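You operate a simulated robot arm through the tools that you are given. There is no shell and no other tool. Be economical: measure what you need, move in short steps, check, and stop when the job is done.

Carry out the task below with a simulated two-armed robot. There is one attempt and no reset: what you move stays moved.

TASK
Put two of the cartridges from the mattress on the blue sheet. Take the cap off the bottle and lay it down on the mattress. Put the L glove pack from the cleaning bench top on the counter top. Fetch the blue ring and set it on top of the target pad. The order is free. Set down upright: cartridge, glove pack.

The check looks at the end state, three seconds after you hand in, the way a careful person would. Anything else that was tipped, shoved, dropped, spilled or broken makes it a failure. Lids that push on must go on centred and level and be pressed home; caps that screw on are set level and turned clockwise until they are tight. Flat cloth is picked up by pressing the open fingertips on it (5 to 10 N) and closing them slowly along it; thin cloth reads only 2 to 8 mm in the jaws.

THE ROBOT
Two 7-joint arms with fingered hands on one trunk, on a base that drives. Base frame: it is fixed to the floor where the robot stands at the start and does not move with it; the origin is under the middle of the robot, x ahead of it, y to its left, z up. Units: m, rad, N and s.
The left shoulder is at the start at [0.072, 0.153, 0.959], the right one opposite. Places, roughly: blue ring (9x9x3 cm) [0.8, 1.9, 0.5]; blue sheet (54x20 cm) [-0.7, 2.74, 0.9]; bottle [0.75, -0.25, 0.75]; cartridge [0.5, -0.25, 0.75]; counter top [3.1, -1.7, 0.9]; glove pack [-0.75, -1, 1]; target pad [4.75, 3.75, 0.5]. Payload 4 kg a hand.
The TCP of each hand is the grasp point between the finger pads, 0.03 m short of the fingertips. In the tool frame z runs along the fingers and y along their closing line. The gripper opens to 0.104 m. The gripper's body begins 0.035 m behind the TCP. The gripper is a hand of 3 fingers: y runs from the thumb to the fingers, the wrist lies at [-0.015, -0.104, -0.178] in the tool frame, and closing takes about 1.5 s.
Orientation is that of the tool frame in the base frame, as a unit quaternion [w, x, y, z]. With the fingers straight down and the wrist toward the robot, the tool's x, y and z point along [0, 1, 0], [1, 0, 0] and [0, 0, -1] of the base frame.

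THE INTERFACE
- The arms move only by the tool apply_moves. It takes "left_series", "right_series" or both (then of equal length, played together; a hand with none holds still); each is a list of rows, each a list of 7 numbers: the shift along the base's x, y, z in units of 30 mm (1.0 is 30 mm), then the turn, a rotation vector about the base's x, y, z in units of 4 degrees (1.0 is 4 degrees), then the closure, from 0 (fully open) to 1 (shut). In form: [[x, y, z, rx, ry, rz, claw], ...]. A call has 1 to 20 rows; each row shifts and turns the commanded pose from where the row before left it. A call with a number of a shift or a turn outside -1 to 1 is refused whole. A row lasts 0.2 s, in which the tool goes at most 0.05 m and 0.15 rad; a call with a longer step from one row to the next is refused whole, and so is a gripper value outside its range. Where a pose cannot be reached the arm comes as near as it can. A force on the tool above 40 N (or 10 N above the force at the start of the call, whichever is more), or a blocked arm, ends the call early, and 0.2 s more pass. Each finger travels about 0.153 m/s and halts on what it meets, pressing with about 30 N; the grip force reading is that of the motor and also rises with nothing between the fingers. The clock runs only during rows and for 0.2 s after the last one: add rows that do not move to give the fingers time. It gives the time, the measured TCP pose, the force on the tool (base axes), the opening and the grip force at its end, in the units of the frame above (readings bear some noise), with the torque about the TCP (base axes, N m) and any sound that the robot's microphone picked up.
- Cameras (640 x 400 px; columns grow to the right, rows downward): "scene" is now at [0.1144, -0.0778, 1.1899]; the picture's right is [-0.79, -0.61, 0.00], its down [-0.30, 0.38, -0.88] and it looks along [0.54, -0.69, -0.48] (base axes); focal length 214 px, centre (320, 200). "left" rides on the left gripper at [-0.064, -0.094, -0.117] in its tool frame; the picture's right is [-0.72, -0.33, 0.61], its down [0.64, -0.65, 0.40] and it looks along [0.27, 0.68, 0.68] (tool axes); focal length 238 px, centre (320, 200). "right" rides on the right gripper at [0.064, -0.094, -0.117] in its tool frame; the picture's right is [-0.72, 0.33, -0.61], its down [-0.64, -0.65, 0.40] and it looks along [-0.27, 0.68, 0.68] (tool axes); focal length 238 px, centre (320, 200). There is no depth. A picture from a camera that has moved, and an enlarged one, comes with that camera's place and axes in the base frame and with its lens. The place of the scene camera against the robot may be out by one fixed shift of up to 0.012 m in any direction.
- grab_frame(camera): a new picture of that camera. No time passes.
- raise_lower(by): slides the trunk up (or, below 0, down) by that many m; the arms and the scene camera ride with it, the base frame stays. It gives what a move gives, with no picture.
- drive_base(legs): drives the robot by 1 to 6 legs, each [ahead, left, turn to the left] in m, m and rad, along the robot's own axes; the way and the turn of a leg run together, so that a leg with both is an arc; at most 1.5 m and 3.142 rad a leg. The arms and the cameras ride along, it lands a little off, and it stops where it bumps. It gives what a move gives.
- hand_shape(shape, hand): the hand has 3 fingers and takes this shape, open, in about a second: jaw (thumb against the fingers, like two jaws); tri (thumb and two fingers); tip (a fingertip pinch); poke (one finger out to press); point (the index stretched); flat (the hand flat); cup (the hand cupped); fist (a fist). The gripper value then closes the fingers along that shape, each until it touches; the sizes above hold for jaw. It gives what a move gives, with no picture.
- pan_tilt(pan, tilt): turns the head with the scene camera to pan (to the left, within 1.501 rad either way) and tilt (down, from -0.506 to 1.204), counted from straight ahead of the robot. It gives what a move gives.
- inspect(camera, box): a new picture of the part [left, top, right, bottom] of that camera's present view, enlarged. No time passes.
- finish_job(): hands the job in; it is judged then, once.

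Work in short steps. Places have to be worked out from the pictures, the camera data and where the tool is seen: move nearer, look again, correct. Check each grasp and each placing, and mend what went wrong. You have 165 turns and 122 pictures in all, those below and enlarged ones among them. Open the grippers and draw the arms clear of the work before you hand the job in, unless the task says otherwise.

The tools are called as a command line: name --argument value ..., lists and objects as JSON in quotes. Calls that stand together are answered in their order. apply_moves: Moves the arms, as the interface text tells. Its arguments: {"type":"object","properties":{"left_series":{"type":"array"},"right_series":{"type":"array"}},"required":[]} The other tools are called the same way: raise_lower (by) slides the trunk up or down; hand_shape (shape, hand) gives the hand a shape; drive_base (legs) drives the base; pan_tilt (pan, tilt) turns the head that bears the scene camera; grab_frame (camera) takes a picture; inspect (camera, box) takes an enlarged picture of a part of a camera's view; finish_job () hands the job in.

At the start:

```text
time: 0.0
left_tool_pos: [0.6112, -0.0195, 1.0972]
left_tcp_rot: [-0.001, 0.707, 0.707, -0.001]
left_ft_force: [-0.5, 0.3, -0.1]
left_wrist_torque: [0.0, 0.0, -0.01]
left_width: 0.1037
left_grasp_force: 0.1
left_shape: jaw
right_tool_pos: [0.4788, -0.3819, 1.0906]
right_tcp_rot: [-0.001, 0.707, 0.707, 0.0]
right_ft_force: [-0.6, -0.2, -0.3]
right_wrist_torque: [-0.01, 0.01, 0.03]
right_width: 0.1034
right_grasp_force: 0.1
right_shape: jaw
trunk travel left (down, up): [-0.375, 0.565]
robot x, y, heading: [0.001, 0.0001, -0.001]
head pan, tilt: [-0.909, 0.496]
```

scene: 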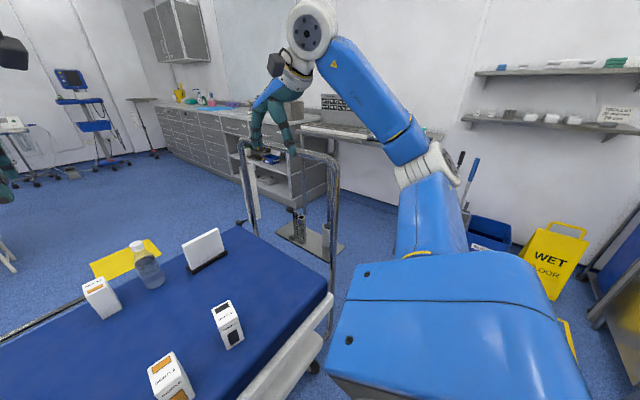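
right: 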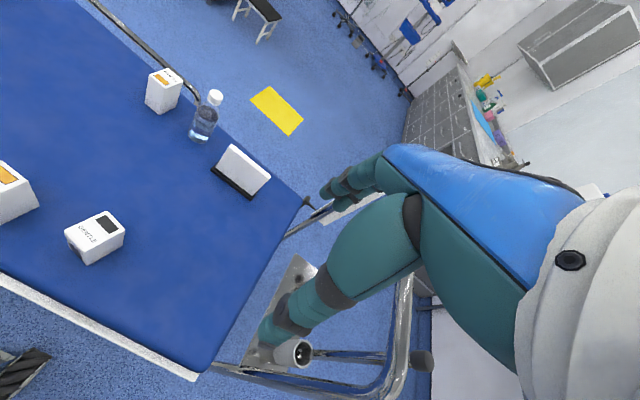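
left: 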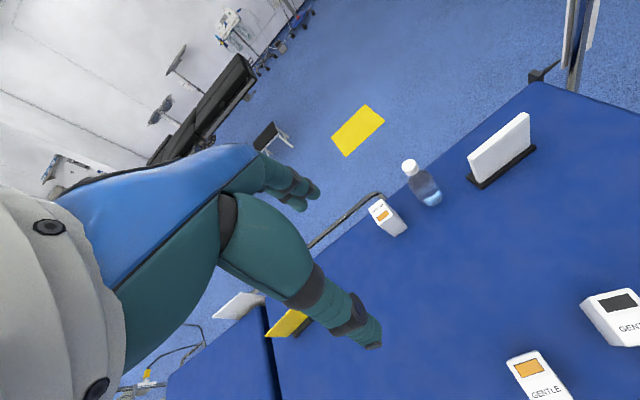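

The mattress with cartridges, bottle and a stand is ahead and right. I turn the head to see it straight on.

pan_tilt --pan -0.2 --tilt 0.75

grab_frame --camera "scene"

```text
time: 1.1
left_tool_pos: [0.6106, -0.0194, 1.0968]
left_tcp_rot: [0.0, 0.707, 0.707, 0.0]
left_ft_force: [-0.6, -0.4, -1.1]
left_wrist_torque: [0.04, -0.03, 0.02]
left_width: 0.1038
left_grasp_force: 0.1
left_shape: jaw
right_tool_pos: [0.4764, -0.3803, 1.0924]
right_tcp_rot: [0.0, 0.707, 0.708, 0.0]
right_ft_force: [-0.9, -1.0, 0.2]
right_wrist_torque: [0.02, 0.01, -0.01]
right_width: 0.1036
right_grasp_force: 0.1
right_shape: jaw
trunk travel left (down, up): [-0.375, 0.565]
robot x, y, heading: [0.0037, 0.0007, 0.006]
head pan, tilt: [-0.201, 0.75]
```

```text
118 pictures are left
camera scene: at [0.1396, -0.0226, 1.1678], right [-0.2, -0.98, 0.0], down [-0.67, 0.14, -0.73], along [0.71, -0.15, -0.68], focal length 214 px, centre (320, 200)
```

scene: 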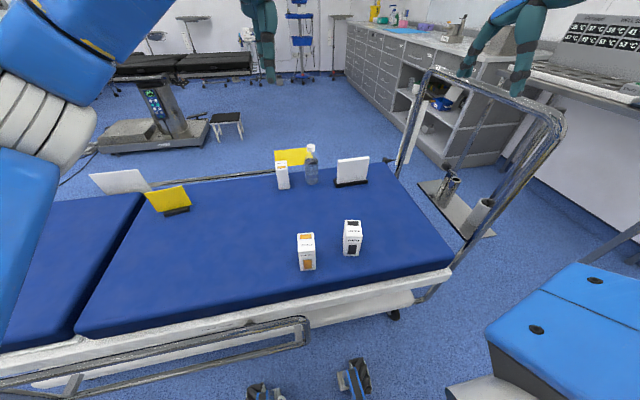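

Triangulating puts the mattress top near z≈0.60, bottle ≈(0.85,-0.13), the near cartridges ≈(0.47,-0.19) and (0.44,-0.06). I survey left and right.

pan_tilt --pan 1.3 --tilt 0.3

grab_frame --camera "scene"

pan_tilt --pan 0.4 --tilt 0.2

grab_frame --camera "scene"

pan_tilt --pan -1.5 --tilt 0.3

grab_frame --camera "scene"

pan_tilt --pan 0 --tilt 1.2

grab_frame --camera "scene"

```text
time: 2.7
left_tool_pos: [0.6106, -0.0173, 1.0972]
left_tcp_rot: [0.0, 0.707, 0.707, -0.001]
left_ft_force: [-0.9, 0.8, -0.1]
left_wrist_torque: [0.03, -0.02, 0.0]
left_width: 0.1036
left_grasp_force: 0.0
left_shape: jaw
right_tool_pos: [0.4779, -0.3812, 1.0924]
right_tcp_rot: [0.0, 0.707, 0.707, -0.001]
right_ft_force: [-1.4, -0.3, 0.8]
right_wrist_torque: [0.06, -0.04, -0.01]
right_width: 0.1035
right_grasp_force: 0.1
right_shape: jaw
trunk travel left (down, up): [-0.375, 0.565]
robot x, y, heading: [-0.0021, -0.0, 0.003]
head pan, tilt: [1.3, 0.3]
```

```text
117 pictures are left
camera scene: at [0.0835, 0.084, 1.2084], right [0.96, -0.27, 0.0], down [-0.08, -0.28, -0.96], along [0.26, 0.92, -0.29], focal length 214 px, centre (320, 200)
```

scene: 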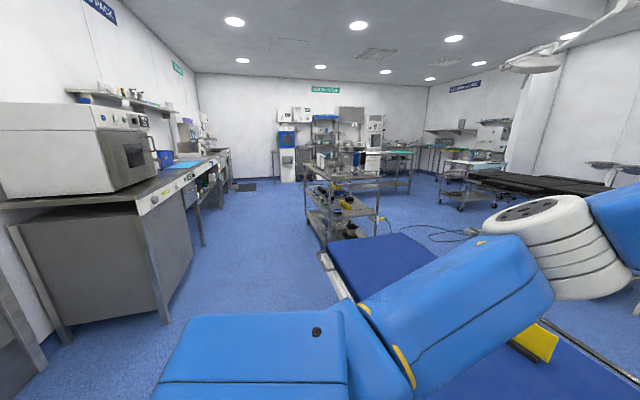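

```text
time: 3.9
left_tool_pos: [0.6098, -0.0174, 1.0975]
left_tcp_rot: [0.0, 0.707, 0.707, 0.001]
left_ft_force: [0.1, 0.6, 0.1]
left_wrist_torque: [0.04, -0.01, 0.04]
left_width: 0.1037
left_grasp_force: 0.1
left_shape: jaw
right_tool_pos: [0.4769, -0.3807, 1.0927]
right_tcp_rot: [0.0, 0.707, 0.707, 0.001]
right_ft_force: [0.6, 0.5, -0.5]
right_wrist_torque: [-0.02, 0.0, 0.02]
right_width: 0.1036
right_grasp_force: 0.1
right_shape: jaw
trunk travel left (down, up): [-0.375, 0.565]
robot x, y, heading: [-0.0006, -0.0003, 0.001]
head pan, tilt: [0.4, 0.201]
```

```text
116 pictures are left
camera scene: at [0.1443, 0.0303, 1.2175], right [0.39, -0.92, 0.0], down [-0.19, -0.08, -0.98], along [0.9, 0.38, -0.2], focal length 214 px, centre (320, 200)
```

scene: 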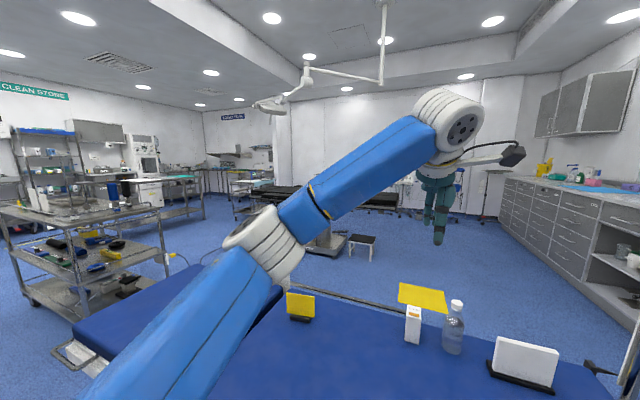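

```text
time: 5.7
left_tool_pos: [0.6096, -0.0166, 1.0959]
left_tcp_rot: [0.0, 0.707, 0.708, 0.0]
left_ft_force: [-0.1, -0.3, 0.1]
left_wrist_torque: [0.01, -0.03, 0.0]
left_width: 0.1036
left_grasp_force: 0.0
left_shape: jaw
right_tool_pos: [0.4767, -0.3796, 1.093]
right_tcp_rot: [0.001, 0.707, 0.707, 0.0]
right_ft_force: [-0.3, -0.7, 1.0]
right_wrist_torque: [0.02, -0.01, 0.04]
right_width: 0.1034
right_grasp_force: 0.2
right_shape: jaw
trunk travel left (down, up): [-0.375, 0.565]
robot x, y, heading: [0.0011, 0.0005, 0.003]
head pan, tilt: [-1.499, 0.3]
```

```text
115 pictures are left
camera scene: at [0.0652, -0.0992, 1.2082], right [-1.0, -0.07, 0.0], down [-0.02, 0.3, -0.95], along [0.07, -0.95, -0.3], focal length 214 px, centre (320, 200)
```

scene: 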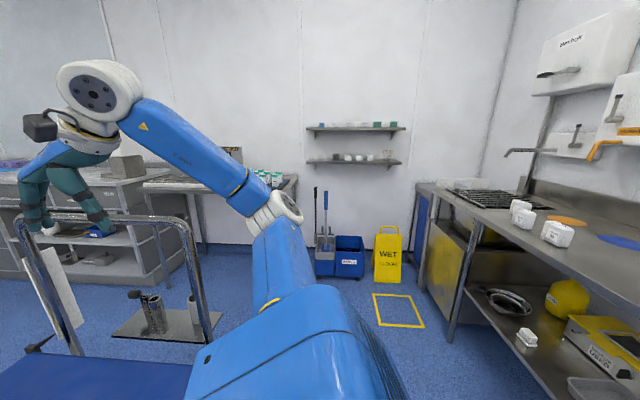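

```text
time: 7.3
left_tool_pos: [0.6105, -0.0179, 1.0972]
left_tcp_rot: [0.0, 0.707, 0.708, 0.0]
left_ft_force: [-0.6, 0.1, -0.6]
left_wrist_torque: [0.01, -0.03, 0.01]
left_width: 0.1039
left_grasp_force: 0.1
left_shape: jaw
right_tool_pos: [0.4763, -0.3806, 1.0924]
right_tcp_rot: [0.0, 0.707, 0.707, -0.001]
right_ft_force: [-0.8, 1.4, 1.0]
right_wrist_torque: [-0.02, -0.01, -0.01]
right_width: 0.1036
right_grasp_force: 0.1
right_shape: jaw
trunk travel left (down, up): [-0.375, 0.565]
robot x, y, heading: [0.0027, 0.0018, 0.001]
head pan, tilt: [0.0, 1.201]
```

```text
114 pictures are left
camera scene: at [0.1143, -0.0059, 1.1362], right [0.0, -1.0, 0.0], down [-0.93, 0.0, -0.36], along [0.36, 0.0, -0.93], focal length 214 px, centre (320, 200)
```

scene: 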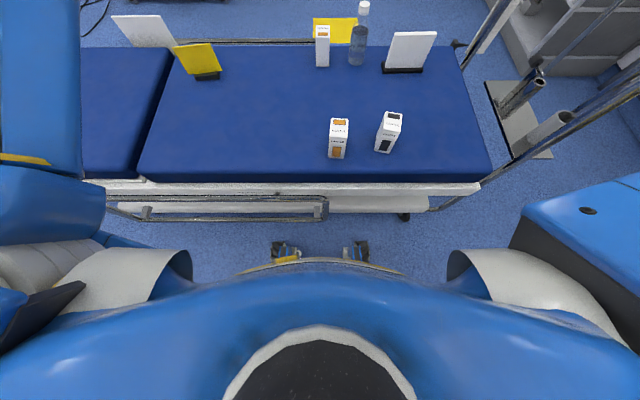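

The bed, the robot's bench sides and the shelf cart are clear. I lower the right hand over the near-right cartridge at about (0.48,-0.196) and look with its camera.

apply_moves --right_series '[[0, 0.77, -1, 0, 0, 0, 0], [0, 0.77, -1, 0, 0, 0, 0], [0, 0.77, -1, 0, 0, 0, 0], [0, 0.77, -1, 0, 0, 0, 0], [0, 0.77, -1, 0, 0, 0, 0], [0, 0.77, -1, 0, 0, 0, 0], [0, 0.77, -1, 0, 0, 0, 0], [0, 0.77, -0.5, 0, 0, 0, 0]]'

grab_frame --camera "right"

inspect --camera "scene" --box '[270, 0, 470, 170]'

```text
time: 9.1
left_tool_pos: [0.6106, -0.0165, 1.0973]
left_tcp_rot: [-0.001, 0.707, 0.707, -0.001]
left_ft_force: [0.9, -0.7, -0.3]
left_wrist_torque: [-0.01, 0.01, -0.01]
left_width: 0.104
left_grasp_force: 0.0
left_shape: jaw
right_tool_pos: [0.4786, -0.1941, 0.8689]
right_tcp_rot: [0.0, 0.707, 0.707, 0.001]
right_ft_force: [-0.5, 0.1, 0.2]
right_wrist_torque: [-0.03, 0.02, -0.01]
right_width: 0.1038
right_grasp_force: 0.0
right_shape: jaw
trunk travel left (down, up): [-0.375, 0.565]
robot x, y, heading: [-0.0046, -0.0013, -0.004]
head pan, tilt: [0.0, 1.201]
```

```text
113 pictures are left
camera right: at [0.3835, -0.13, 0.9866], right [0.33, -0.72, 0.61], down [-0.65, -0.64, -0.4], along [0.68, -0.27, -0.68], focal length 238 px, centre (320, 200)
```

right: 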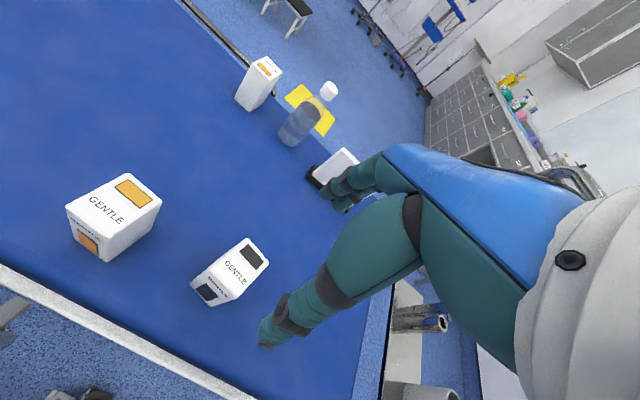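

```text
2.35 times, centred on (370, 85) of scene
camera zoom: at [0.1151, -0.0046, 1.1361], right [0.0, -1.0, 0.0], down [-0.93, 0.0, -0.36], along [0.36, 0.0, -0.93], focal length 505 px, centre (202, 471)
```

zoom: 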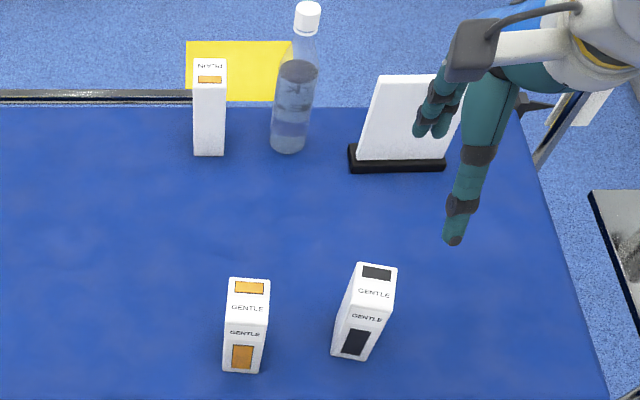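

The black-labelled cartridge is centred at about (0.486,-0.186), top z≈0.713, with its long axis turned about -19°. I yaw and come down part way, then check.

apply_moves --right_series '[[0.25, 0.27, -0.6, 0, 0, -0.95, 0], [0, 0, -0.6, 0, 0, -0.95, 0], [0, 0, -0.6, 0, 0, -0.95, 0], [0, 0, -0.6, 0, 0, -0.95, 0], [0, 0, -0.4, 0, 0, -0.95, 0]]'

grab_frame --camera "right"

inspect --camera "scene" --box '[270, 0, 470, 170]'

```text
time: 10.3
left_tool_pos: [0.6105, -0.0177, 1.0972]
left_tcp_rot: [0.0, 0.707, 0.708, 0.0]
left_ft_force: [-0.3, 1.2, -1.0]
left_wrist_torque: [0.05, 0.0, 0.01]
left_width: 0.1038
left_grasp_force: 0.0
left_shape: jaw
right_tool_pos: [0.4834, -0.1875, 0.7853]
right_tcp_rot: [0.001, 0.815, 0.58, -0.001]
right_ft_force: [0.8, -0.6, 0.9]
right_wrist_torque: [0.01, 0.05, 0.0]
right_width: 0.1038
right_grasp_force: 0.1
right_shape: jaw
trunk travel left (down, up): [-0.375, 0.565]
robot x, y, heading: [-0.0027, 0.0001, 0.005]
head pan, tilt: [0.0, 1.201]
```

```text
111 pictures are left
camera right: at [0.4159, -0.0968, 0.9023], right [0.07, -0.79, 0.61], down [-0.83, -0.39, -0.4], along [0.56, -0.48, -0.68], focal length 238 px, centre (320, 200)
```

right: 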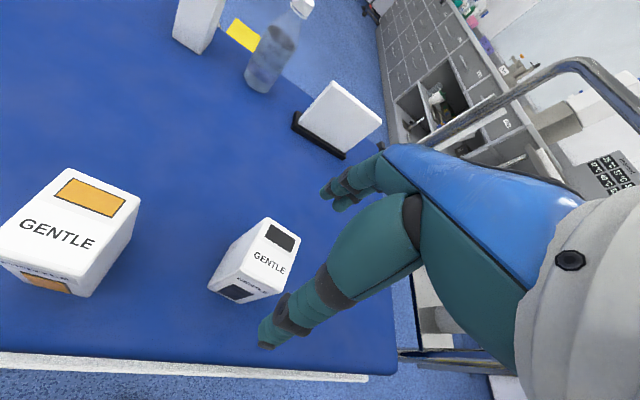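

```text
2.35 times, centred on (370, 85) of scene
camera zoom: at [0.1146, -0.0051, 1.1361], right [0.0, -1.0, 0.0], down [-0.93, 0.0, -0.36], along [0.36, 0.0, -0.93], focal length 505 px, centre (202, 471)
```

zoom: 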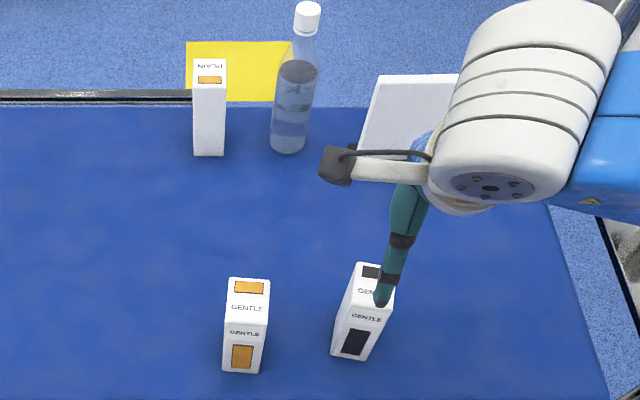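

Alignment is good to within about 7 mm. I shift slightly, descend to z≈0.685 and close.

apply_moves --right_series '[[0.25, 0.1, -0.7, 0, 0, 0, 0], [0, 0, -0.9, 0, 0, 0, 0], [0, 0, -0.9, 0, 0, 0, 0], [0, 0, -0.85, 0, 0, 0, 0], [0, 0, 0, 0, 0, 0, 0.5], [0, 0, 0, 0, 0, 0, 1], [0, 0, 0, 0, 0, 0, 1], [0, 0, 0, 0, 0, 0, 1], [0, 0, 0, 0, 0, 0, 1], [0, 0, 0, 0, 0, 0, 1], [0, 0, 0, 0, 0, 0, 1]]'

grab_frame --camera "right"

```text
time: 12.7
left_tool_pos: [0.6101, -0.0185, 1.0957]
left_tcp_rot: [0.0, 0.707, 0.707, 0.0]
left_ft_force: [0.0, 0.1, 0.0]
left_wrist_torque: [-0.03, -0.04, -0.04]
left_width: 0.1036
left_grasp_force: 0.0
left_shape: jaw
right_tool_pos: [0.4913, -0.1846, 0.6846]
right_tcp_rot: [0.0, 0.814, 0.581, 0.0]
right_ft_force: [0.1, -0.2, 0.6]
right_wrist_torque: [0.04, 0.02, 0.02]
right_width: 0.0551
right_grasp_force: 30.1
right_shape: jaw
trunk travel left (down, up): [-0.375, 0.565]
robot x, y, heading: [-0.0002, -0.0014, -0.001]
head pan, tilt: [0.0, 1.201]
```

```text
109 pictures are left
camera right: at [0.4223, -0.094, 0.8019], right [0.07, -0.79, 0.61], down [-0.83, -0.39, -0.4], along [0.56, -0.48, -0.68], focal length 238 px, centre (320, 200)
```

right: 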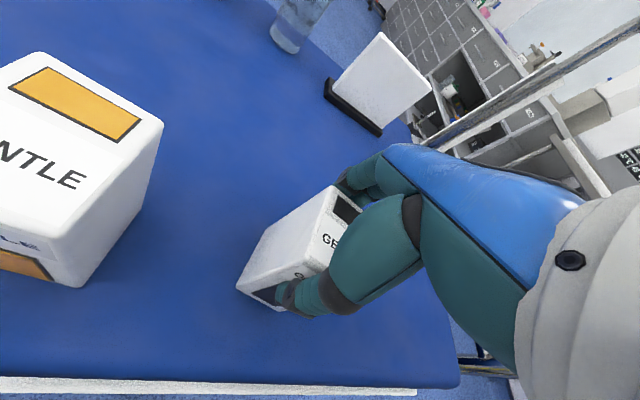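

Cartridge gripped (5.5 cm). I lift it and move it aside, and then bring the left hand down over the orange cartridge.

apply_moves --right_series '[[0, 0, 0.5, 0, 0, 0, 1], [0, 0, 1, 0, 0, 0, 1], [0, 0, 1, 0, 0, 0, 1], [0, 0, 1, 0, 0, 0, 1], [0, -1, 1, 0, 0, 0, 1], [0, -1, 1, 0, 0, 0, 1], [0, -1, 1, 0, 0, 0, 1], [0, -1, 1, 0, 0, 0, 1], [0, -1, 1, 0, 0, 0, 1], [0, -1, 1, 0, 0, 0, 1], [0, 0, 0.5, 0, 0, 0, 1]]'

apply_moves --left_series '[[-0.8, -0.2, -0.8, 0, 0, 0, 0], [-0.8, -0.2, -1, 0, 0, 0, 0], [-0.8, -0.2, -1, 0, 0, 0, 0], [-0.8, -0.2, -1, 0, 0, 0, 0], [-0.8, -0.2, -1, 0, 0, 0, 0], [-0.5, -0.15, -1, 0, 0, 0, 0], [0, 0, -1, 0, 0, 0, 0], [0, 0, -1, 0, 0, 0, 0], [0, 0, -1, 0, 0, 0, 0], [0, 0, -1, 0, 0, -0.8, 0]]'

grab_frame --camera "left"

grab_frame --camera "right"

```text
time: 15.1
left_tool_pos: [0.6109, -0.0184, 1.0967]
left_tcp_rot: [0.0, 0.707, 0.708, 0.0]
left_ft_force: [0.6, 0.9, -0.8]
left_wrist_torque: [0.0, 0.0, 0.0]
left_width: 0.1037
left_grasp_force: 0.0
left_shape: jaw
right_tool_pos: [0.4932, -0.3659, 0.983]
right_tcp_rot: [0.0, 0.814, 0.581, 0.0]
right_ft_force: [0.2, -0.4, -4.2]
right_wrist_torque: [0.01, 0.0, 0.02]
right_width: 0.0547
right_grasp_force: 30.1
right_shape: jaw
trunk travel left (down, up): [-0.375, 0.565]
robot x, y, heading: [0.0003, -0.001, 0.0]
head pan, tilt: [0.0, 1.201]
```

```text
time: 17.3
left_tool_pos: [0.4744, -0.0526, 0.802]
left_tcp_rot: [0.0, 0.727, 0.687, 0.0]
left_ft_force: [-0.7, -1.5, -0.2]
left_wrist_torque: [0.02, 0.01, -0.01]
left_width: 0.1035
left_grasp_force: 0.2
left_shape: jaw
right_tool_pos: [0.4909, -0.3654, 0.9831]
right_tcp_rot: [0.0, 0.814, 0.581, 0.001]
right_ft_force: [0.7, -0.5, -3.2]
right_wrist_torque: [-0.03, 0.01, 0.03]
right_width: 0.055
right_grasp_force: 29.9
right_shape: jaw
trunk travel left (down, up): [-0.375, 0.565]
robot x, y, heading: [0.0008, 0.002, -0.0]
head pan, tilt: [0.0, 1.201]
```

```text
108 pictures are left
camera left: at [0.3774, -0.1114, 0.9191], right [-0.37, -0.7, -0.61], down [-0.62, 0.68, -0.4], along [0.7, 0.23, -0.68], focal length 238 px, centre (320, 200)
```

left: 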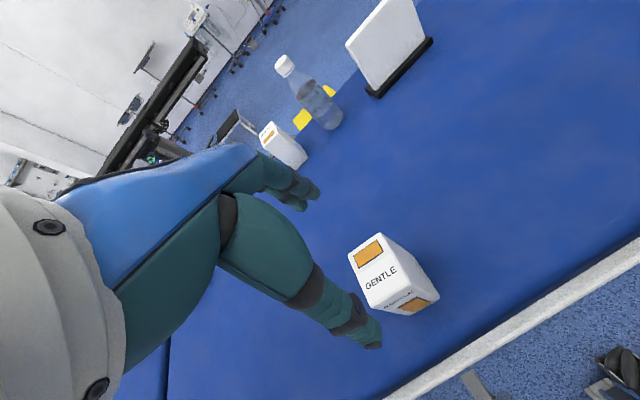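

```text
107 pictures are left
camera right: at [0.4232, -0.2747, 1.1013], right [0.07, -0.79, 0.61], down [-0.83, -0.39, -0.4], along [0.56, -0.48, -0.68], focal length 238 px, centre (320, 200)
```

right: 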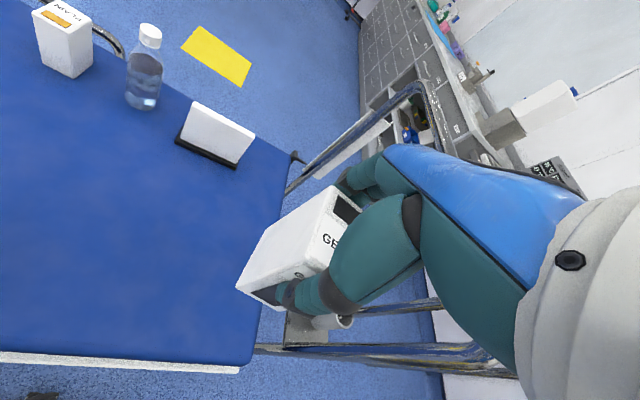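

Left hand is well aligned with the orange GENTLE cartridge (centre ≈(0.471,-0.056)). I descend, close and lift.

apply_moves --left_series '[[-0.1, -0.12, -0.9, 0, 0, 0, 0], [0, 0, -1, 0, 0, 0, 0], [0, 0, -1, 0, 0, 0, 0], [0, 0, -1, 0, 0, 0, 0], [0, 0, 0, 0, 0, 0, 0.5], [0, 0, 0, 0, 0, 0, 1], [0, 0, 0, 0, 0, 0, 1], [0, 0, 0, 0, 0, 0, 1], [0, 0, 0, 0, 0, 0, 1], [0, 0, 0, 0, 0, 0, 1], [0, 0, 0, 0, 0, 0, 1]]'

apply_moves --left_series '[[0, 0, 0.5, 0, 0, 0, 1], [0, 0, 1, 0, 0, 0, 1], [0, 0, 1, 0, 0, 0, 1], [0, 0, 1, 0, 0, 0, 1], [0, 0, 1, 0, 0, 0, 1], [0, 0.5, 1, 0, 0, 0, 1], [0, 0.5, 1, 0, 0, 0, 1], [0, 0.5, 1, 0, 0, 0, 1], [0, 0.5, 1, 0, 0, 0, 1], [0, 0.5, 1, 0, 0, 0, 1], [0, 0, 1, 0, 0, 0, 1]]'

grab_frame --camera "left"

```text
time: 19.7
left_tool_pos: [0.4724, -0.0575, 0.6861]
left_tcp_rot: [-0.001, 0.727, 0.687, -0.001]
left_ft_force: [-0.6, 0.0, -0.3]
left_wrist_torque: [-0.02, -0.01, 0.01]
left_width: 0.055
left_grasp_force: 30.4
left_shape: jaw
right_tool_pos: [0.4916, -0.3655, 0.983]
right_tcp_rot: [0.001, 0.814, 0.581, 0.001]
right_ft_force: [-0.1, -0.2, -3.1]
right_wrist_torque: [0.01, 0.02, 0.03]
right_width: 0.0549
right_grasp_force: 29.8
right_shape: jaw
trunk travel left (down, up): [-0.375, 0.565]
robot x, y, heading: [-0.0011, -0.0003, 0.003]
head pan, tilt: [0.0, 1.201]
```

```text
time: 22.1
left_tool_pos: [0.4711, 0.0179, 1.0019]
left_tcp_rot: [-0.001, 0.726, 0.688, 0.002]
left_ft_force: [-0.4, 0.8, -1.6]
left_wrist_torque: [-0.02, -0.01, 0.01]
left_width: 0.0547
left_grasp_force: 30.0
left_shape: jaw
right_tool_pos: [0.4901, -0.365, 0.9825]
right_tcp_rot: [0.0, 0.814, 0.581, 0.001]
right_ft_force: [0.2, 0.7, -3.7]
right_wrist_torque: [-0.01, -0.02, -0.03]
right_width: 0.0548
right_grasp_force: 30.4
right_shape: jaw
trunk travel left (down, up): [-0.375, 0.565]
robot x, y, heading: [-0.0004, -0.0016, 0.002]
head pan, tilt: [0.0, 1.201]
```

```text
106 pictures are left
camera left: at [0.3757, -0.0419, 1.1187], right [-0.37, -0.7, -0.61], down [-0.62, 0.68, -0.4], along [0.7, 0.23, -0.68], focal length 238 px, centre (320, 200)
```

left: 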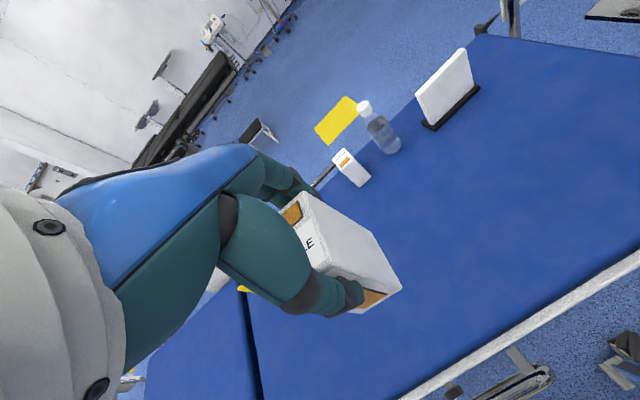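

Both cartridges are held. I raise the trunk, back off a little, turn left and drive along the bench aisle toward the blue sheet.

raise_lower --by 0.15

drive_base --legs '[[-0.05, 0, 0], [0, 0, 1.571]]'

pan_tilt --pan 0.3 --tilt 0.45

grab_frame --camera "scene"

```text
time: 23.9
left_tool_pos: [0.4736, 0.0167, 1.1506]
left_tcp_rot: [0.0, 0.726, 0.687, -0.001]
left_ft_force: [0.0, -0.2, -3.1]
left_wrist_torque: [-0.01, 0.03, 0.0]
left_width: 0.0548
left_grasp_force: 30.2
left_shape: jaw
right_tool_pos: [0.4931, -0.3647, 1.1315]
right_tcp_rot: [0.0, 0.814, 0.581, 0.0]
right_ft_force: [0.1, -1.3, -4.1]
right_wrist_torque: [0.01, 0.02, 0.02]
right_width: 0.055
right_grasp_force: 30.5
right_shape: jaw
trunk travel left (down, up): [-0.525, 0.415]
robot x, y, heading: [0.0003, 0.0009, 0.001]
head pan, tilt: [0.0, 1.201]
```

```text
time: 28.6
left_tool_pos: [-0.0676, 0.4736, 1.1497]
left_tcp_rot: [0.0, 0.027, 1.0, -0.001]
left_ft_force: [0.1, -0.4, -2.9]
left_wrist_torque: [0.02, -0.04, 0.0]
left_width: 0.0545
left_grasp_force: 30.3
left_shape: jaw
right_tool_pos: [0.316, 0.4927, 1.1333]
right_tcp_rot: [0.0, 0.163, 0.987, 0.0]
right_ft_force: [-0.1, 0.3, -3.4]
right_wrist_torque: [-0.03, -0.01, 0.02]
right_width: 0.0546
right_grasp_force: 29.8
right_shape: jaw
trunk travel left (down, up): [-0.525, 0.415]
robot x, y, heading: [-0.047, -0.0008, 1.572]
head pan, tilt: [0.0, 1.201]
```

```text
time: 29.7
left_tool_pos: [-0.0679, 0.4725, 1.152]
left_tcp_rot: [0.001, 0.027, 1.0, 0.0]
left_ft_force: [-0.5, 0.5, -4.3]
left_wrist_torque: [0.01, -0.02, 0.02]
left_width: 0.0542
left_grasp_force: 30.5
left_shape: jaw
right_tool_pos: [0.3146, 0.4894, 1.1347]
right_tcp_rot: [-0.001, 0.164, 0.986, 0.0]
right_ft_force: [0.0, -0.4, -3.2]
right_wrist_torque: [0.01, -0.01, 0.0]
right_width: 0.0543
right_grasp_force: 30.2
right_shape: jaw
trunk travel left (down, up): [-0.525, 0.415]
robot x, y, heading: [-0.0481, 0.0038, 1.57]
head pan, tilt: [0.3, 0.45]
```

```text
105 pictures are left
camera scene: at [-0.0691, 0.138, 1.3441], right [0.95, 0.3, 0.0], down [0.13, -0.42, -0.9], along [-0.27, 0.86, -0.44], focal length 214 px, centre (320, 200)
```

scene: 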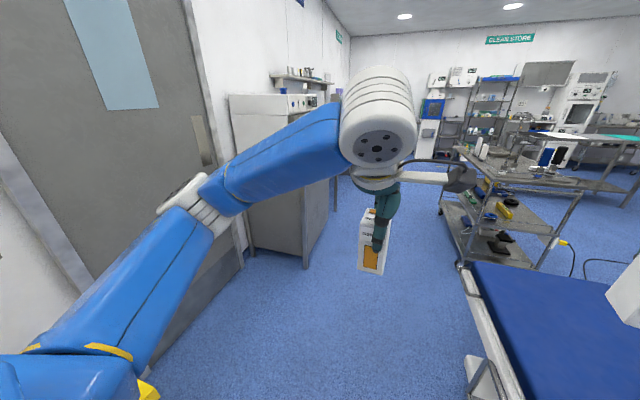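

The aisle is clear; I shift slightly right of the bench device and drive ahead along y.

drive_base --legs '[[0.1, -0.05, 0], [1.3, 0, 0]]'

grab_frame --camera "scene"

```text
time: 37.1
left_tool_pos: [-0.022, 1.8801, 1.1529]
left_tcp_rot: [0.001, 0.026, 1.0, 0.0]
left_ft_force: [0.0, -0.3, -2.2]
left_wrist_torque: [0.02, -0.04, -0.02]
left_width: 0.0544
left_grasp_force: 29.9
left_shape: jaw
right_tool_pos: [0.3593, 1.9002, 1.1344]
right_tcp_rot: [0.0, 0.163, 0.987, 0.001]
right_ft_force: [-0.7, 0.1, -3.7]
right_wrist_torque: [0.01, 0.01, -0.01]
right_width: 0.0544
right_grasp_force: 30.5
right_shape: jaw
trunk travel left (down, up): [-0.525, 0.415]
robot x, y, heading: [-0.0024, 1.4084, 1.569]
head pan, tilt: [0.3, 0.45]
```

```text
104 pictures are left
camera scene: at [-0.0232, 1.5458, 1.3442], right [0.95, 0.3, 0.0], down [0.13, -0.42, -0.9], along [-0.27, 0.86, -0.44], focal length 214 px, centre (320, 200)
```

scene: 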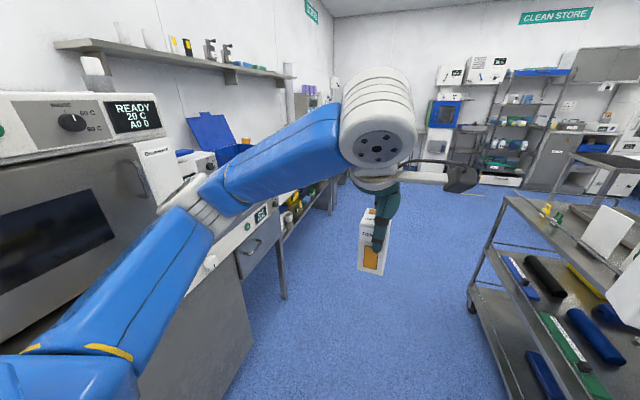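

Continuing ahead 1.33 m, with clearance to the cart edge (x≈0.55).

drive_base --legs '[[1.33, 0.0, 0]]'

pan_tilt --pan 1.2 --tilt 0.6

grab_frame --camera "scene"

```text
time: 43.7
left_tool_pos: [-0.0329, 3.1944, 1.1532]
left_tcp_rot: [0.0, 0.025, 1.0, 0.002]
left_ft_force: [-0.3, -0.5, -3.6]
left_wrist_torque: [0.02, -0.03, 0.0]
left_width: 0.0542
left_grasp_force: 30.1
left_shape: jaw
right_tool_pos: [0.3502, 3.2163, 1.1353]
right_tcp_rot: [0.0, 0.162, 0.987, 0.001]
right_ft_force: [0.1, 0.4, -3.4]
right_wrist_torque: [-0.03, 0.04, 0.03]
right_width: 0.0545
right_grasp_force: 29.8
right_shape: jaw
trunk travel left (down, up): [-0.525, 0.415]
robot x, y, heading: [-0.0097, 2.7257, 1.581]
head pan, tilt: [0.3, 0.45]
```

```text
time: 44.9
left_tool_pos: [-0.0332, 3.1943, 1.153]
left_tcp_rot: [0.001, 0.025, 1.0, 0.002]
left_ft_force: [-0.4, -1.1, -3.2]
left_wrist_torque: [-0.02, -0.04, 0.01]
left_width: 0.0543
left_grasp_force: 29.9
left_shape: jaw
right_tool_pos: [0.3497, 3.2147, 1.1366]
right_tcp_rot: [0.001, 0.162, 0.987, 0.002]
right_ft_force: [0.0, 0.7, -2.6]
right_wrist_torque: [0.02, 0.0, 0.01]
right_width: 0.0545
right_grasp_force: 29.8
right_shape: jaw
trunk travel left (down, up): [-0.525, 0.415]
robot x, y, heading: [-0.0084, 2.7228, 1.585]
head pan, tilt: [1.201, 0.6]
```

```text
103 pictures are left
camera scene: at [-0.0859, 2.8071, 1.3309], right [0.35, 0.93, 0.0], down [0.53, -0.2, -0.83], along [-0.77, 0.29, -0.56], focal length 214 px, centre (320, 200)
```

scene: 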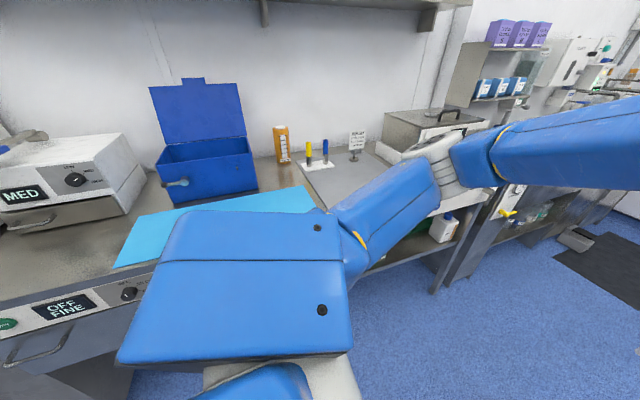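

The light-blue sheet spans roughly x −0.79..−0.585, y 2.455..3.0. I turn left to face the bench.

drive_base --legs '[[0, 0, 1.557]]'

pan_tilt --pan 0 --tilt 0.8

grab_frame --camera "scene"

```text
time: 49.1
left_tool_pos: [-0.4792, 2.7091, 1.1543]
left_tcp_rot: [-0.001, -0.686, 0.728, 0.001]
left_ft_force: [-0.4, -0.9, -3.5]
left_wrist_torque: [0.0, 0.0, 0.03]
left_width: 0.0539
left_grasp_force: 29.7
left_shape: jaw
right_tool_pos: [-0.4948, 3.0934, 1.1354]
right_tcp_rot: [-0.001, -0.578, 0.816, 0.002]
right_ft_force: [-0.9, 0.3, -2.4]
right_wrist_torque: [0.01, -0.02, -0.02]
right_width: 0.0542
right_grasp_force: 29.7
right_shape: jaw
trunk travel left (down, up): [-0.525, 0.415]
robot x, y, heading: [-0.0084, 2.7271, 3.133]
head pan, tilt: [1.201, 0.6]
```

```text
time: 50.5
left_tool_pos: [-0.4778, 2.7078, 1.1545]
left_tcp_rot: [-0.002, -0.685, 0.729, 0.003]
left_ft_force: [-0.7, 0.9, -3.5]
left_wrist_torque: [0.05, -0.02, -0.02]
left_width: 0.0539
left_grasp_force: 29.8
left_shape: jaw
right_tool_pos: [-0.495, 3.0918, 1.1361]
right_tcp_rot: [-0.002, -0.579, 0.815, 0.002]
right_ft_force: [-0.4, -0.5, -3.5]
right_wrist_torque: [-0.03, 0.0, 0.0]
right_width: 0.054
right_grasp_force: 30.2
right_shape: jaw
trunk travel left (down, up): [-0.525, 0.415]
robot x, y, heading: [-0.0065, 2.729, 3.132]
head pan, tilt: [0.0, 0.799]
```

```text
102 pictures are left
camera scene: at [-0.1395, 2.7244, 1.3137], right [0.0, 1.0, 0.0], down [0.72, 0.0, -0.7], along [-0.7, 0.0, -0.72], focal length 214 px, centre (320, 200)
```

scene: 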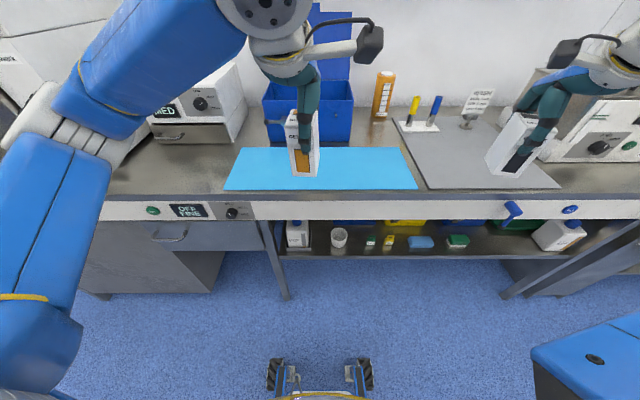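

Sheet is empty and clear; I bring both cartridges over it (targets ≈(-0.665,2.60) and (-0.665,2.87)), coming down to just above.

apply_moves --left_series '[[-0.78, -0.45, -0.5, 0, 0, 0, 1], [-0.78, -0.45, -0.5, 0, 0, 0, 1], [-0.78, -0.45, -0.5, 0, 0, 0, 1], [-0.78, -0.45, -0.5, 0, 0, 0, 1], [-0.78, -0.45, -0.5, 0, 0, 0, 1], [-0.78, -0.45, -0.5, 0, 0, 0, 1], [-0.78, -0.45, -0.5, 0, 0, 0.6, 1], [-0.78, -0.45, -0.5, 0, 0, 0.6, 1]]' --right_series '[[-0.71, -0.92, -0.45, 0, 0, 0.6, 1], [-0.71, -0.92, -0.45, 0, 0, 0.6, 1], [-0.71, -0.92, -0.45, 0, 0, 0.6, 1], [-0.71, -0.92, -0.45, 0, 0, 0.6, 1], [-0.71, -0.92, -0.45, 0, 0, 0.6, 1], [-0.71, -0.92, -0.45, 0, 0, 0.6, 1], [-0.71, -0.92, -0.45, 0, 0, 0.6, 1], [-0.71, -0.92, -0.45, 0, 0, 0.6, 1]]'

grab_frame --camera "scene"

```text
time: 52.3
left_tool_pos: [-0.6668, 2.5984, 1.0316]
left_tcp_rot: [0.0, 0.715, -0.699, -0.002]
left_ft_force: [0.1, 1.3, -3.6]
left_wrist_torque: [0.02, 0.0, 0.0]
left_width: 0.0543
left_grasp_force: 30.1
left_shape: jaw
right_tool_pos: [-0.6672, 2.8677, 1.0287]
right_tcp_rot: [0.0, -0.706, 0.708, 0.002]
right_ft_force: [0.8, -0.3, -3.5]
right_wrist_torque: [-0.04, 0.01, 0.01]
right_width: 0.0538
right_grasp_force: 29.7
right_shape: jaw
trunk travel left (down, up): [-0.525, 0.415]
robot x, y, heading: [-0.0068, 2.7255, 3.139]
head pan, tilt: [0.0, 0.799]
```

```text
101 pictures are left
camera scene: at [-0.1437, 2.7206, 1.3132], right [0.0, 1.0, 0.0], down [0.72, 0.0, -0.69], along [-0.69, 0.0, -0.72], focal length 214 px, centre (320, 200)
```

scene: 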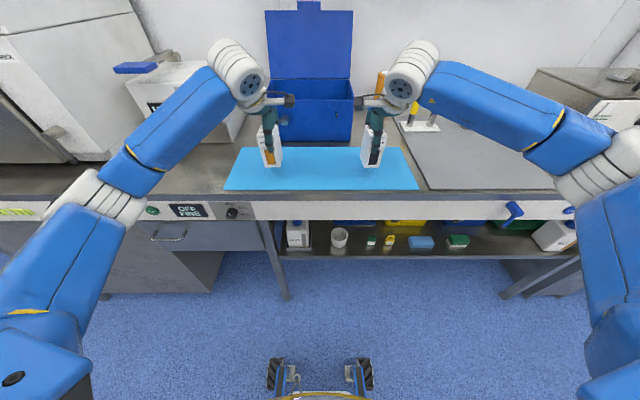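

Both are over the sheet. I lower 48 mm and check forces.

apply_moves --left_series '[[0, 0, -0.4, 0, 0, 0, 1], [0, 0, -0.4, 0, 0, 0, 1], [0, 0, -0.4, 0, 0, 0, 1], [0, 0, -0.4, 0, 0, 0, 1]]' --right_series '[[0, 0, -0.4, 0, 0, 0, 1], [0, 0, -0.4, 0, 0, 0, 1], [0, 0, -0.4, 0, 0, 0, 1], [0, 0, -0.4, 0, 0, 0, 1]]'

inspect --camera "scene" --box '[220, 100, 420, 200]'

```text
time: 53.3
left_tool_pos: [-0.6621, 2.5996, 0.9889]
left_tcp_rot: [0.003, 0.715, -0.699, -0.005]
left_ft_force: [-1.3, 1.3, 2.9]
left_wrist_torque: [-0.08, -0.04, -0.01]
left_width: 0.0541
left_grasp_force: 30.5
left_shape: jaw
right_tool_pos: [-0.6634, 2.8689, 0.9858]
right_tcp_rot: [-0.007, -0.706, 0.708, 0.004]
right_ft_force: [-2.8, 0.1, 11.7]
right_wrist_torque: [0.0, -0.11, 0.0]
right_width: 0.0544
right_grasp_force: 29.8
right_shape: jaw
trunk travel left (down, up): [-0.525, 0.415]
robot x, y, heading: [-0.0099, 2.7309, 3.134]
head pan, tilt: [0.0, 0.799]
```

```text
3.20 times, centred on (320, 150) of scene
camera zoom: at [-0.1371, 2.7224, 1.3146], right [0.0, 1.0, 0.0], down [0.72, 0.0, -0.7], along [-0.7, 0.0, -0.72], focal length 686 px, centre (320, 360)
```

zoom: 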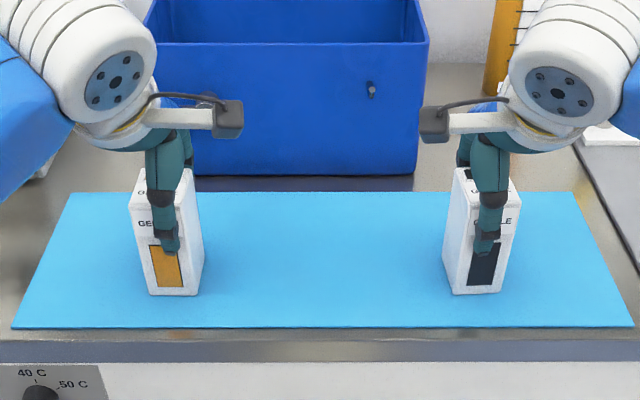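

Both touch the bench (contact forces seen). I ease the right by a few mm, open both and go up.

apply_moves --left_series '[[0, 0, 0, 0, 0, 0, 0.9], [0, 0, 0, 0, 0, 0, 0.5], [0, 0, 0, 0, 0, 0, 0], [0, 0, 0, 0, 0, 0, 0], [0, 0, 0, 0, 0, 0, 0], [0, 0, 0, 0, 0, 0, 0], [0, 0, 0.6, 0, 0, 0, 0], [0, 0, 0.8, 0, 0, 0, 0], [0, 0, 1, 0, 0, 0, 0], [0, 0, 1, 0, 0, 0, 0], [0, 0, 1, 0, 0, 0, 0]]' --right_series '[[0, 0, 0.1, 0, 0, 0, 0.9], [0, 0, 0, 0, 0, 0, 0.5], [0, 0, 0, 0, 0, 0, 0], [0, 0, 0, 0, 0, 0, 0], [0, 0, 0, 0, 0, 0, 0], [0, 0, 0, 0, 0, 0, 0], [0, 0, 0.6, 0, 0, 0, 0], [0, 0, 0.8, 0, 0, 0, 0], [0, 0, 1, 0, 0, 0, 0], [0, 0, 1, 0, 0, 0, 0], [0, 0, 1, 0, 0, 0, 0]]'

grab_frame --camera "scene"

```text
time: 55.7
left_tool_pos: [-0.6614, 2.6016, 1.1186]
left_tcp_rot: [0.002, 0.715, -0.699, -0.004]
left_ft_force: [0.0, -0.5, -0.2]
left_wrist_torque: [-0.01, 0.0, -0.01]
left_width: 0.1034
left_grasp_force: 0.0
left_shape: jaw
right_tool_pos: [-0.6621, 2.8683, 1.1181]
right_tcp_rot: [-0.001, -0.707, 0.707, 0.002]
right_ft_force: [0.3, 0.0, 0.4]
right_wrist_torque: [0.0, 0.04, -0.05]
right_width: 0.104
right_grasp_force: 0.1
right_shape: jaw
trunk travel left (down, up): [-0.525, 0.415]
robot x, y, heading: [-0.0075, 2.7258, 3.135]
head pan, tilt: [0.0, 0.799]
```

```text
99 pictures are left
camera scene: at [-0.1384, 2.7228, 1.3138], right [0.0, 1.0, 0.0], down [0.72, 0.0, -0.7], along [-0.7, 0.0, -0.72], focal length 214 px, centre (320, 200)
```

scene: 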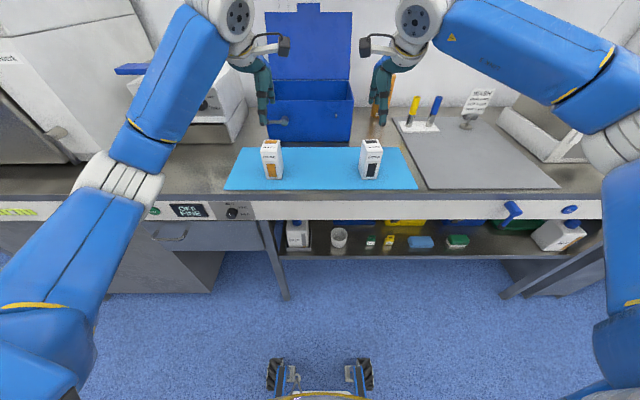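

Both cartridges stand upright on the sheet. Next the ring: I draw the arms in, turn to face +y and look at the cart.

apply_moves --left_series '[[1, 0, 0.3, 0, 0, 0, 0], [1, 0, 0.3, 0, 0, 0, 0], [1, 0, 0.3, 0, 0, 0, 0], [1, 0, 0, 0, 0, 0, 0], [1, 0, 0, 0, 0, 0, 0], [1, 0, 0, 0, 0, 0, 0], [1, 0, 0, 0, 0, 0, 0], [1, 0, 0, 0, 0, 0, 0]]' --right_series '[[1, 0, 0.3, 0, 0, 0, 0], [1, 0, 0.3, 0, 0, 0, 0], [1, 0, 0.3, 0, 0, 0, 0], [1, 0, 0, 0, 0, 0, 0], [1, 0, 0, 0, 0, 0, 0], [1, 0, 0, 0, 0, 0, 0], [1, 0, 0, 0, 0, 0, 0], [1, 0, 0, 0, 0, 0, 0]]'

drive_base --legs '[[0, 0, -1.571]]'

pan_tilt --pan -1.4 --tilt 0.6

grab_frame --camera "scene"

```text
time: 57.5
left_tool_pos: [-0.4222, 2.5988, 1.1448]
left_tcp_rot: [0.002, 0.715, -0.699, -0.002]
left_ft_force: [0.4, -0.1, -0.4]
left_wrist_torque: [0.02, 0.01, 0.0]
left_width: 0.1039
left_grasp_force: 0.0
left_shape: jaw
right_tool_pos: [-0.4213, 2.8705, 1.1436]
right_tcp_rot: [-0.002, -0.706, 0.708, 0.004]
right_ft_force: [0.8, 0.0, 0.0]
right_wrist_torque: [0.0, 0.0, -0.01]
right_width: 0.1038
right_grasp_force: 0.0
right_shape: jaw
trunk travel left (down, up): [-0.525, 0.415]
robot x, y, heading: [-0.0083, 2.7227, 3.136]
head pan, tilt: [0.0, 0.799]
```

```text
time: 61.7
left_tool_pos: [-0.1413, 3.1373, 1.1445]
left_tcp_rot: [0.001, -0.016, 1.0, 0.002]
left_ft_force: [-1.0, 0.2, -0.5]
left_wrist_torque: [-0.02, -0.02, 0.0]
left_width: 0.1035
left_grasp_force: 0.0
left_shape: jaw
right_tool_pos: [0.1286, 3.1423, 1.1443]
right_tcp_rot: [0.0, -0.004, 1.0, 0.003]
right_ft_force: [-0.1, 0.5, 0.4]
right_wrist_torque: [-0.02, -0.01, 0.03]
right_width: 0.104
right_grasp_force: 0.2
right_shape: jaw
trunk travel left (down, up): [-0.525, 0.415]
robot x, y, heading: [-0.014, 2.7252, 1.573]
head pan, tilt: [0.0, 0.799]
```

```text
time: 63.2
left_tool_pos: [-0.1407, 3.1367, 1.1447]
left_tcp_rot: [0.001, -0.017, 1.0, 0.004]
left_ft_force: [-0.3, -0.1, 0.3]
left_wrist_torque: [0.04, 0.01, 0.01]
left_width: 0.1037
left_grasp_force: 0.0
left_shape: jaw
right_tool_pos: [0.1296, 3.1409, 1.1451]
right_tcp_rot: [0.0, -0.004, 1.0, 0.004]
right_ft_force: [0.5, 0.4, 0.0]
right_wrist_torque: [-0.01, 0.0, 0.0]
right_width: 0.1035
right_grasp_force: 0.1
right_shape: jaw
trunk travel left (down, up): [-0.525, 0.415]
robot x, y, heading: [-0.0066, 2.7253, 1.574]
head pan, tilt: [-1.4, 0.6]
```

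```text
98 pictures are left
camera scene: at [0.082, 2.7902, 1.3308], right [0.18, -0.98, 0.0], down [-0.56, -0.1, -0.82], along [0.81, 0.14, -0.57], focal length 214 px, centre (320, 200)
```

scene: 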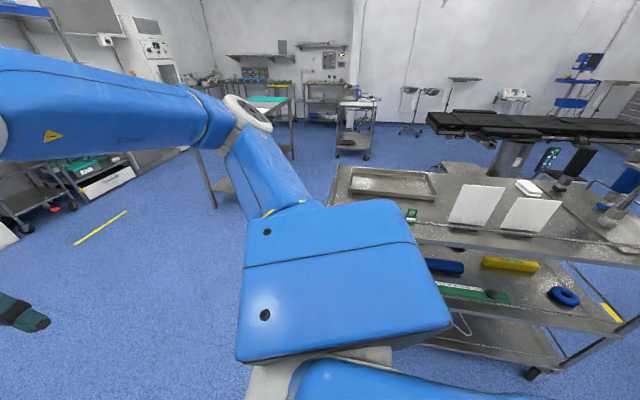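

The blue ring lies on the cart's middle shelf at about (0.76,1.88,0.5), 16 cm in from the shelf edge. I turn to face the cart and strafe to y≈2.08.

drive_base --legs '[[0, 0, -1.574], [0, -0.645, 0]]'

pan_tilt --pan -0.25 --tilt 0.75

grab_frame --camera "scene"

```text
time: 70.6
left_tool_pos: [0.4212, 2.2311, 1.145]
left_tcp_rot: [0.005, 0.684, 0.73, 0.001]
left_ft_force: [0.0, 0.0, -0.4]
left_wrist_torque: [-0.03, -0.01, -0.02]
left_width: 0.1039
left_grasp_force: 0.0
left_shape: jaw
right_tool_pos: [0.4334, 1.96, 1.1447]
right_tcp_rot: [0.004, 0.692, 0.722, 0.0]
right_ft_force: [-0.2, -0.1, -0.2]
right_wrist_torque: [-0.01, -0.03, 0.01]
right_width: 0.1036
right_grasp_force: 0.0
right_shape: jaw
trunk travel left (down, up): [-0.525, 0.415]
robot x, y, heading: [0.0143, 2.0789, 0.04]
head pan, tilt: [-1.4, 0.6]
```

```text
time: 72.0
left_tool_pos: [0.4194, 2.2267, 1.1455]
left_tcp_rot: [0.004, 0.684, 0.73, 0.003]
left_ft_force: [-0.9, -0.1, -0.2]
left_wrist_torque: [0.0, 0.04, 0.01]
left_width: 0.1034
left_grasp_force: 0.0
left_shape: jaw
right_tool_pos: [0.4323, 1.9549, 1.1453]
right_tcp_rot: [0.003, 0.692, 0.722, 0.004]
right_ft_force: [-0.3, -0.9, -0.5]
right_wrist_torque: [-0.03, -0.02, 0.02]
right_width: 0.1037
right_grasp_force: 0.1
right_shape: jaw
trunk travel left (down, up): [-0.525, 0.415]
robot x, y, heading: [0.0119, 2.0856, 0.033]
head pan, tilt: [-0.25, 0.75]
```

```text
97 pictures are left
camera scene: at [0.1541, 2.0617, 1.3179], right [-0.21, -0.98, 0.0], down [-0.67, 0.14, -0.73], along [0.71, -0.15, -0.68], focal length 214 px, centre (320, 200)
```

scene: 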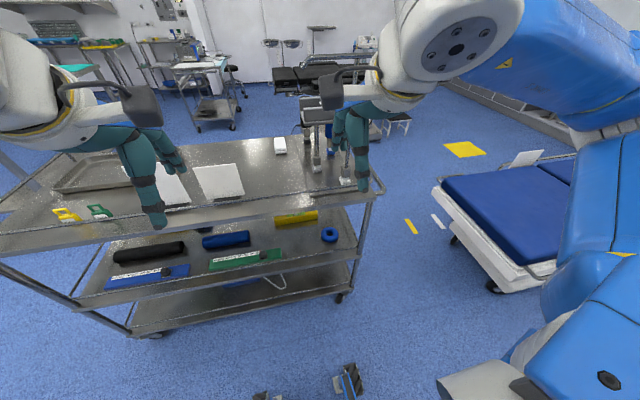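

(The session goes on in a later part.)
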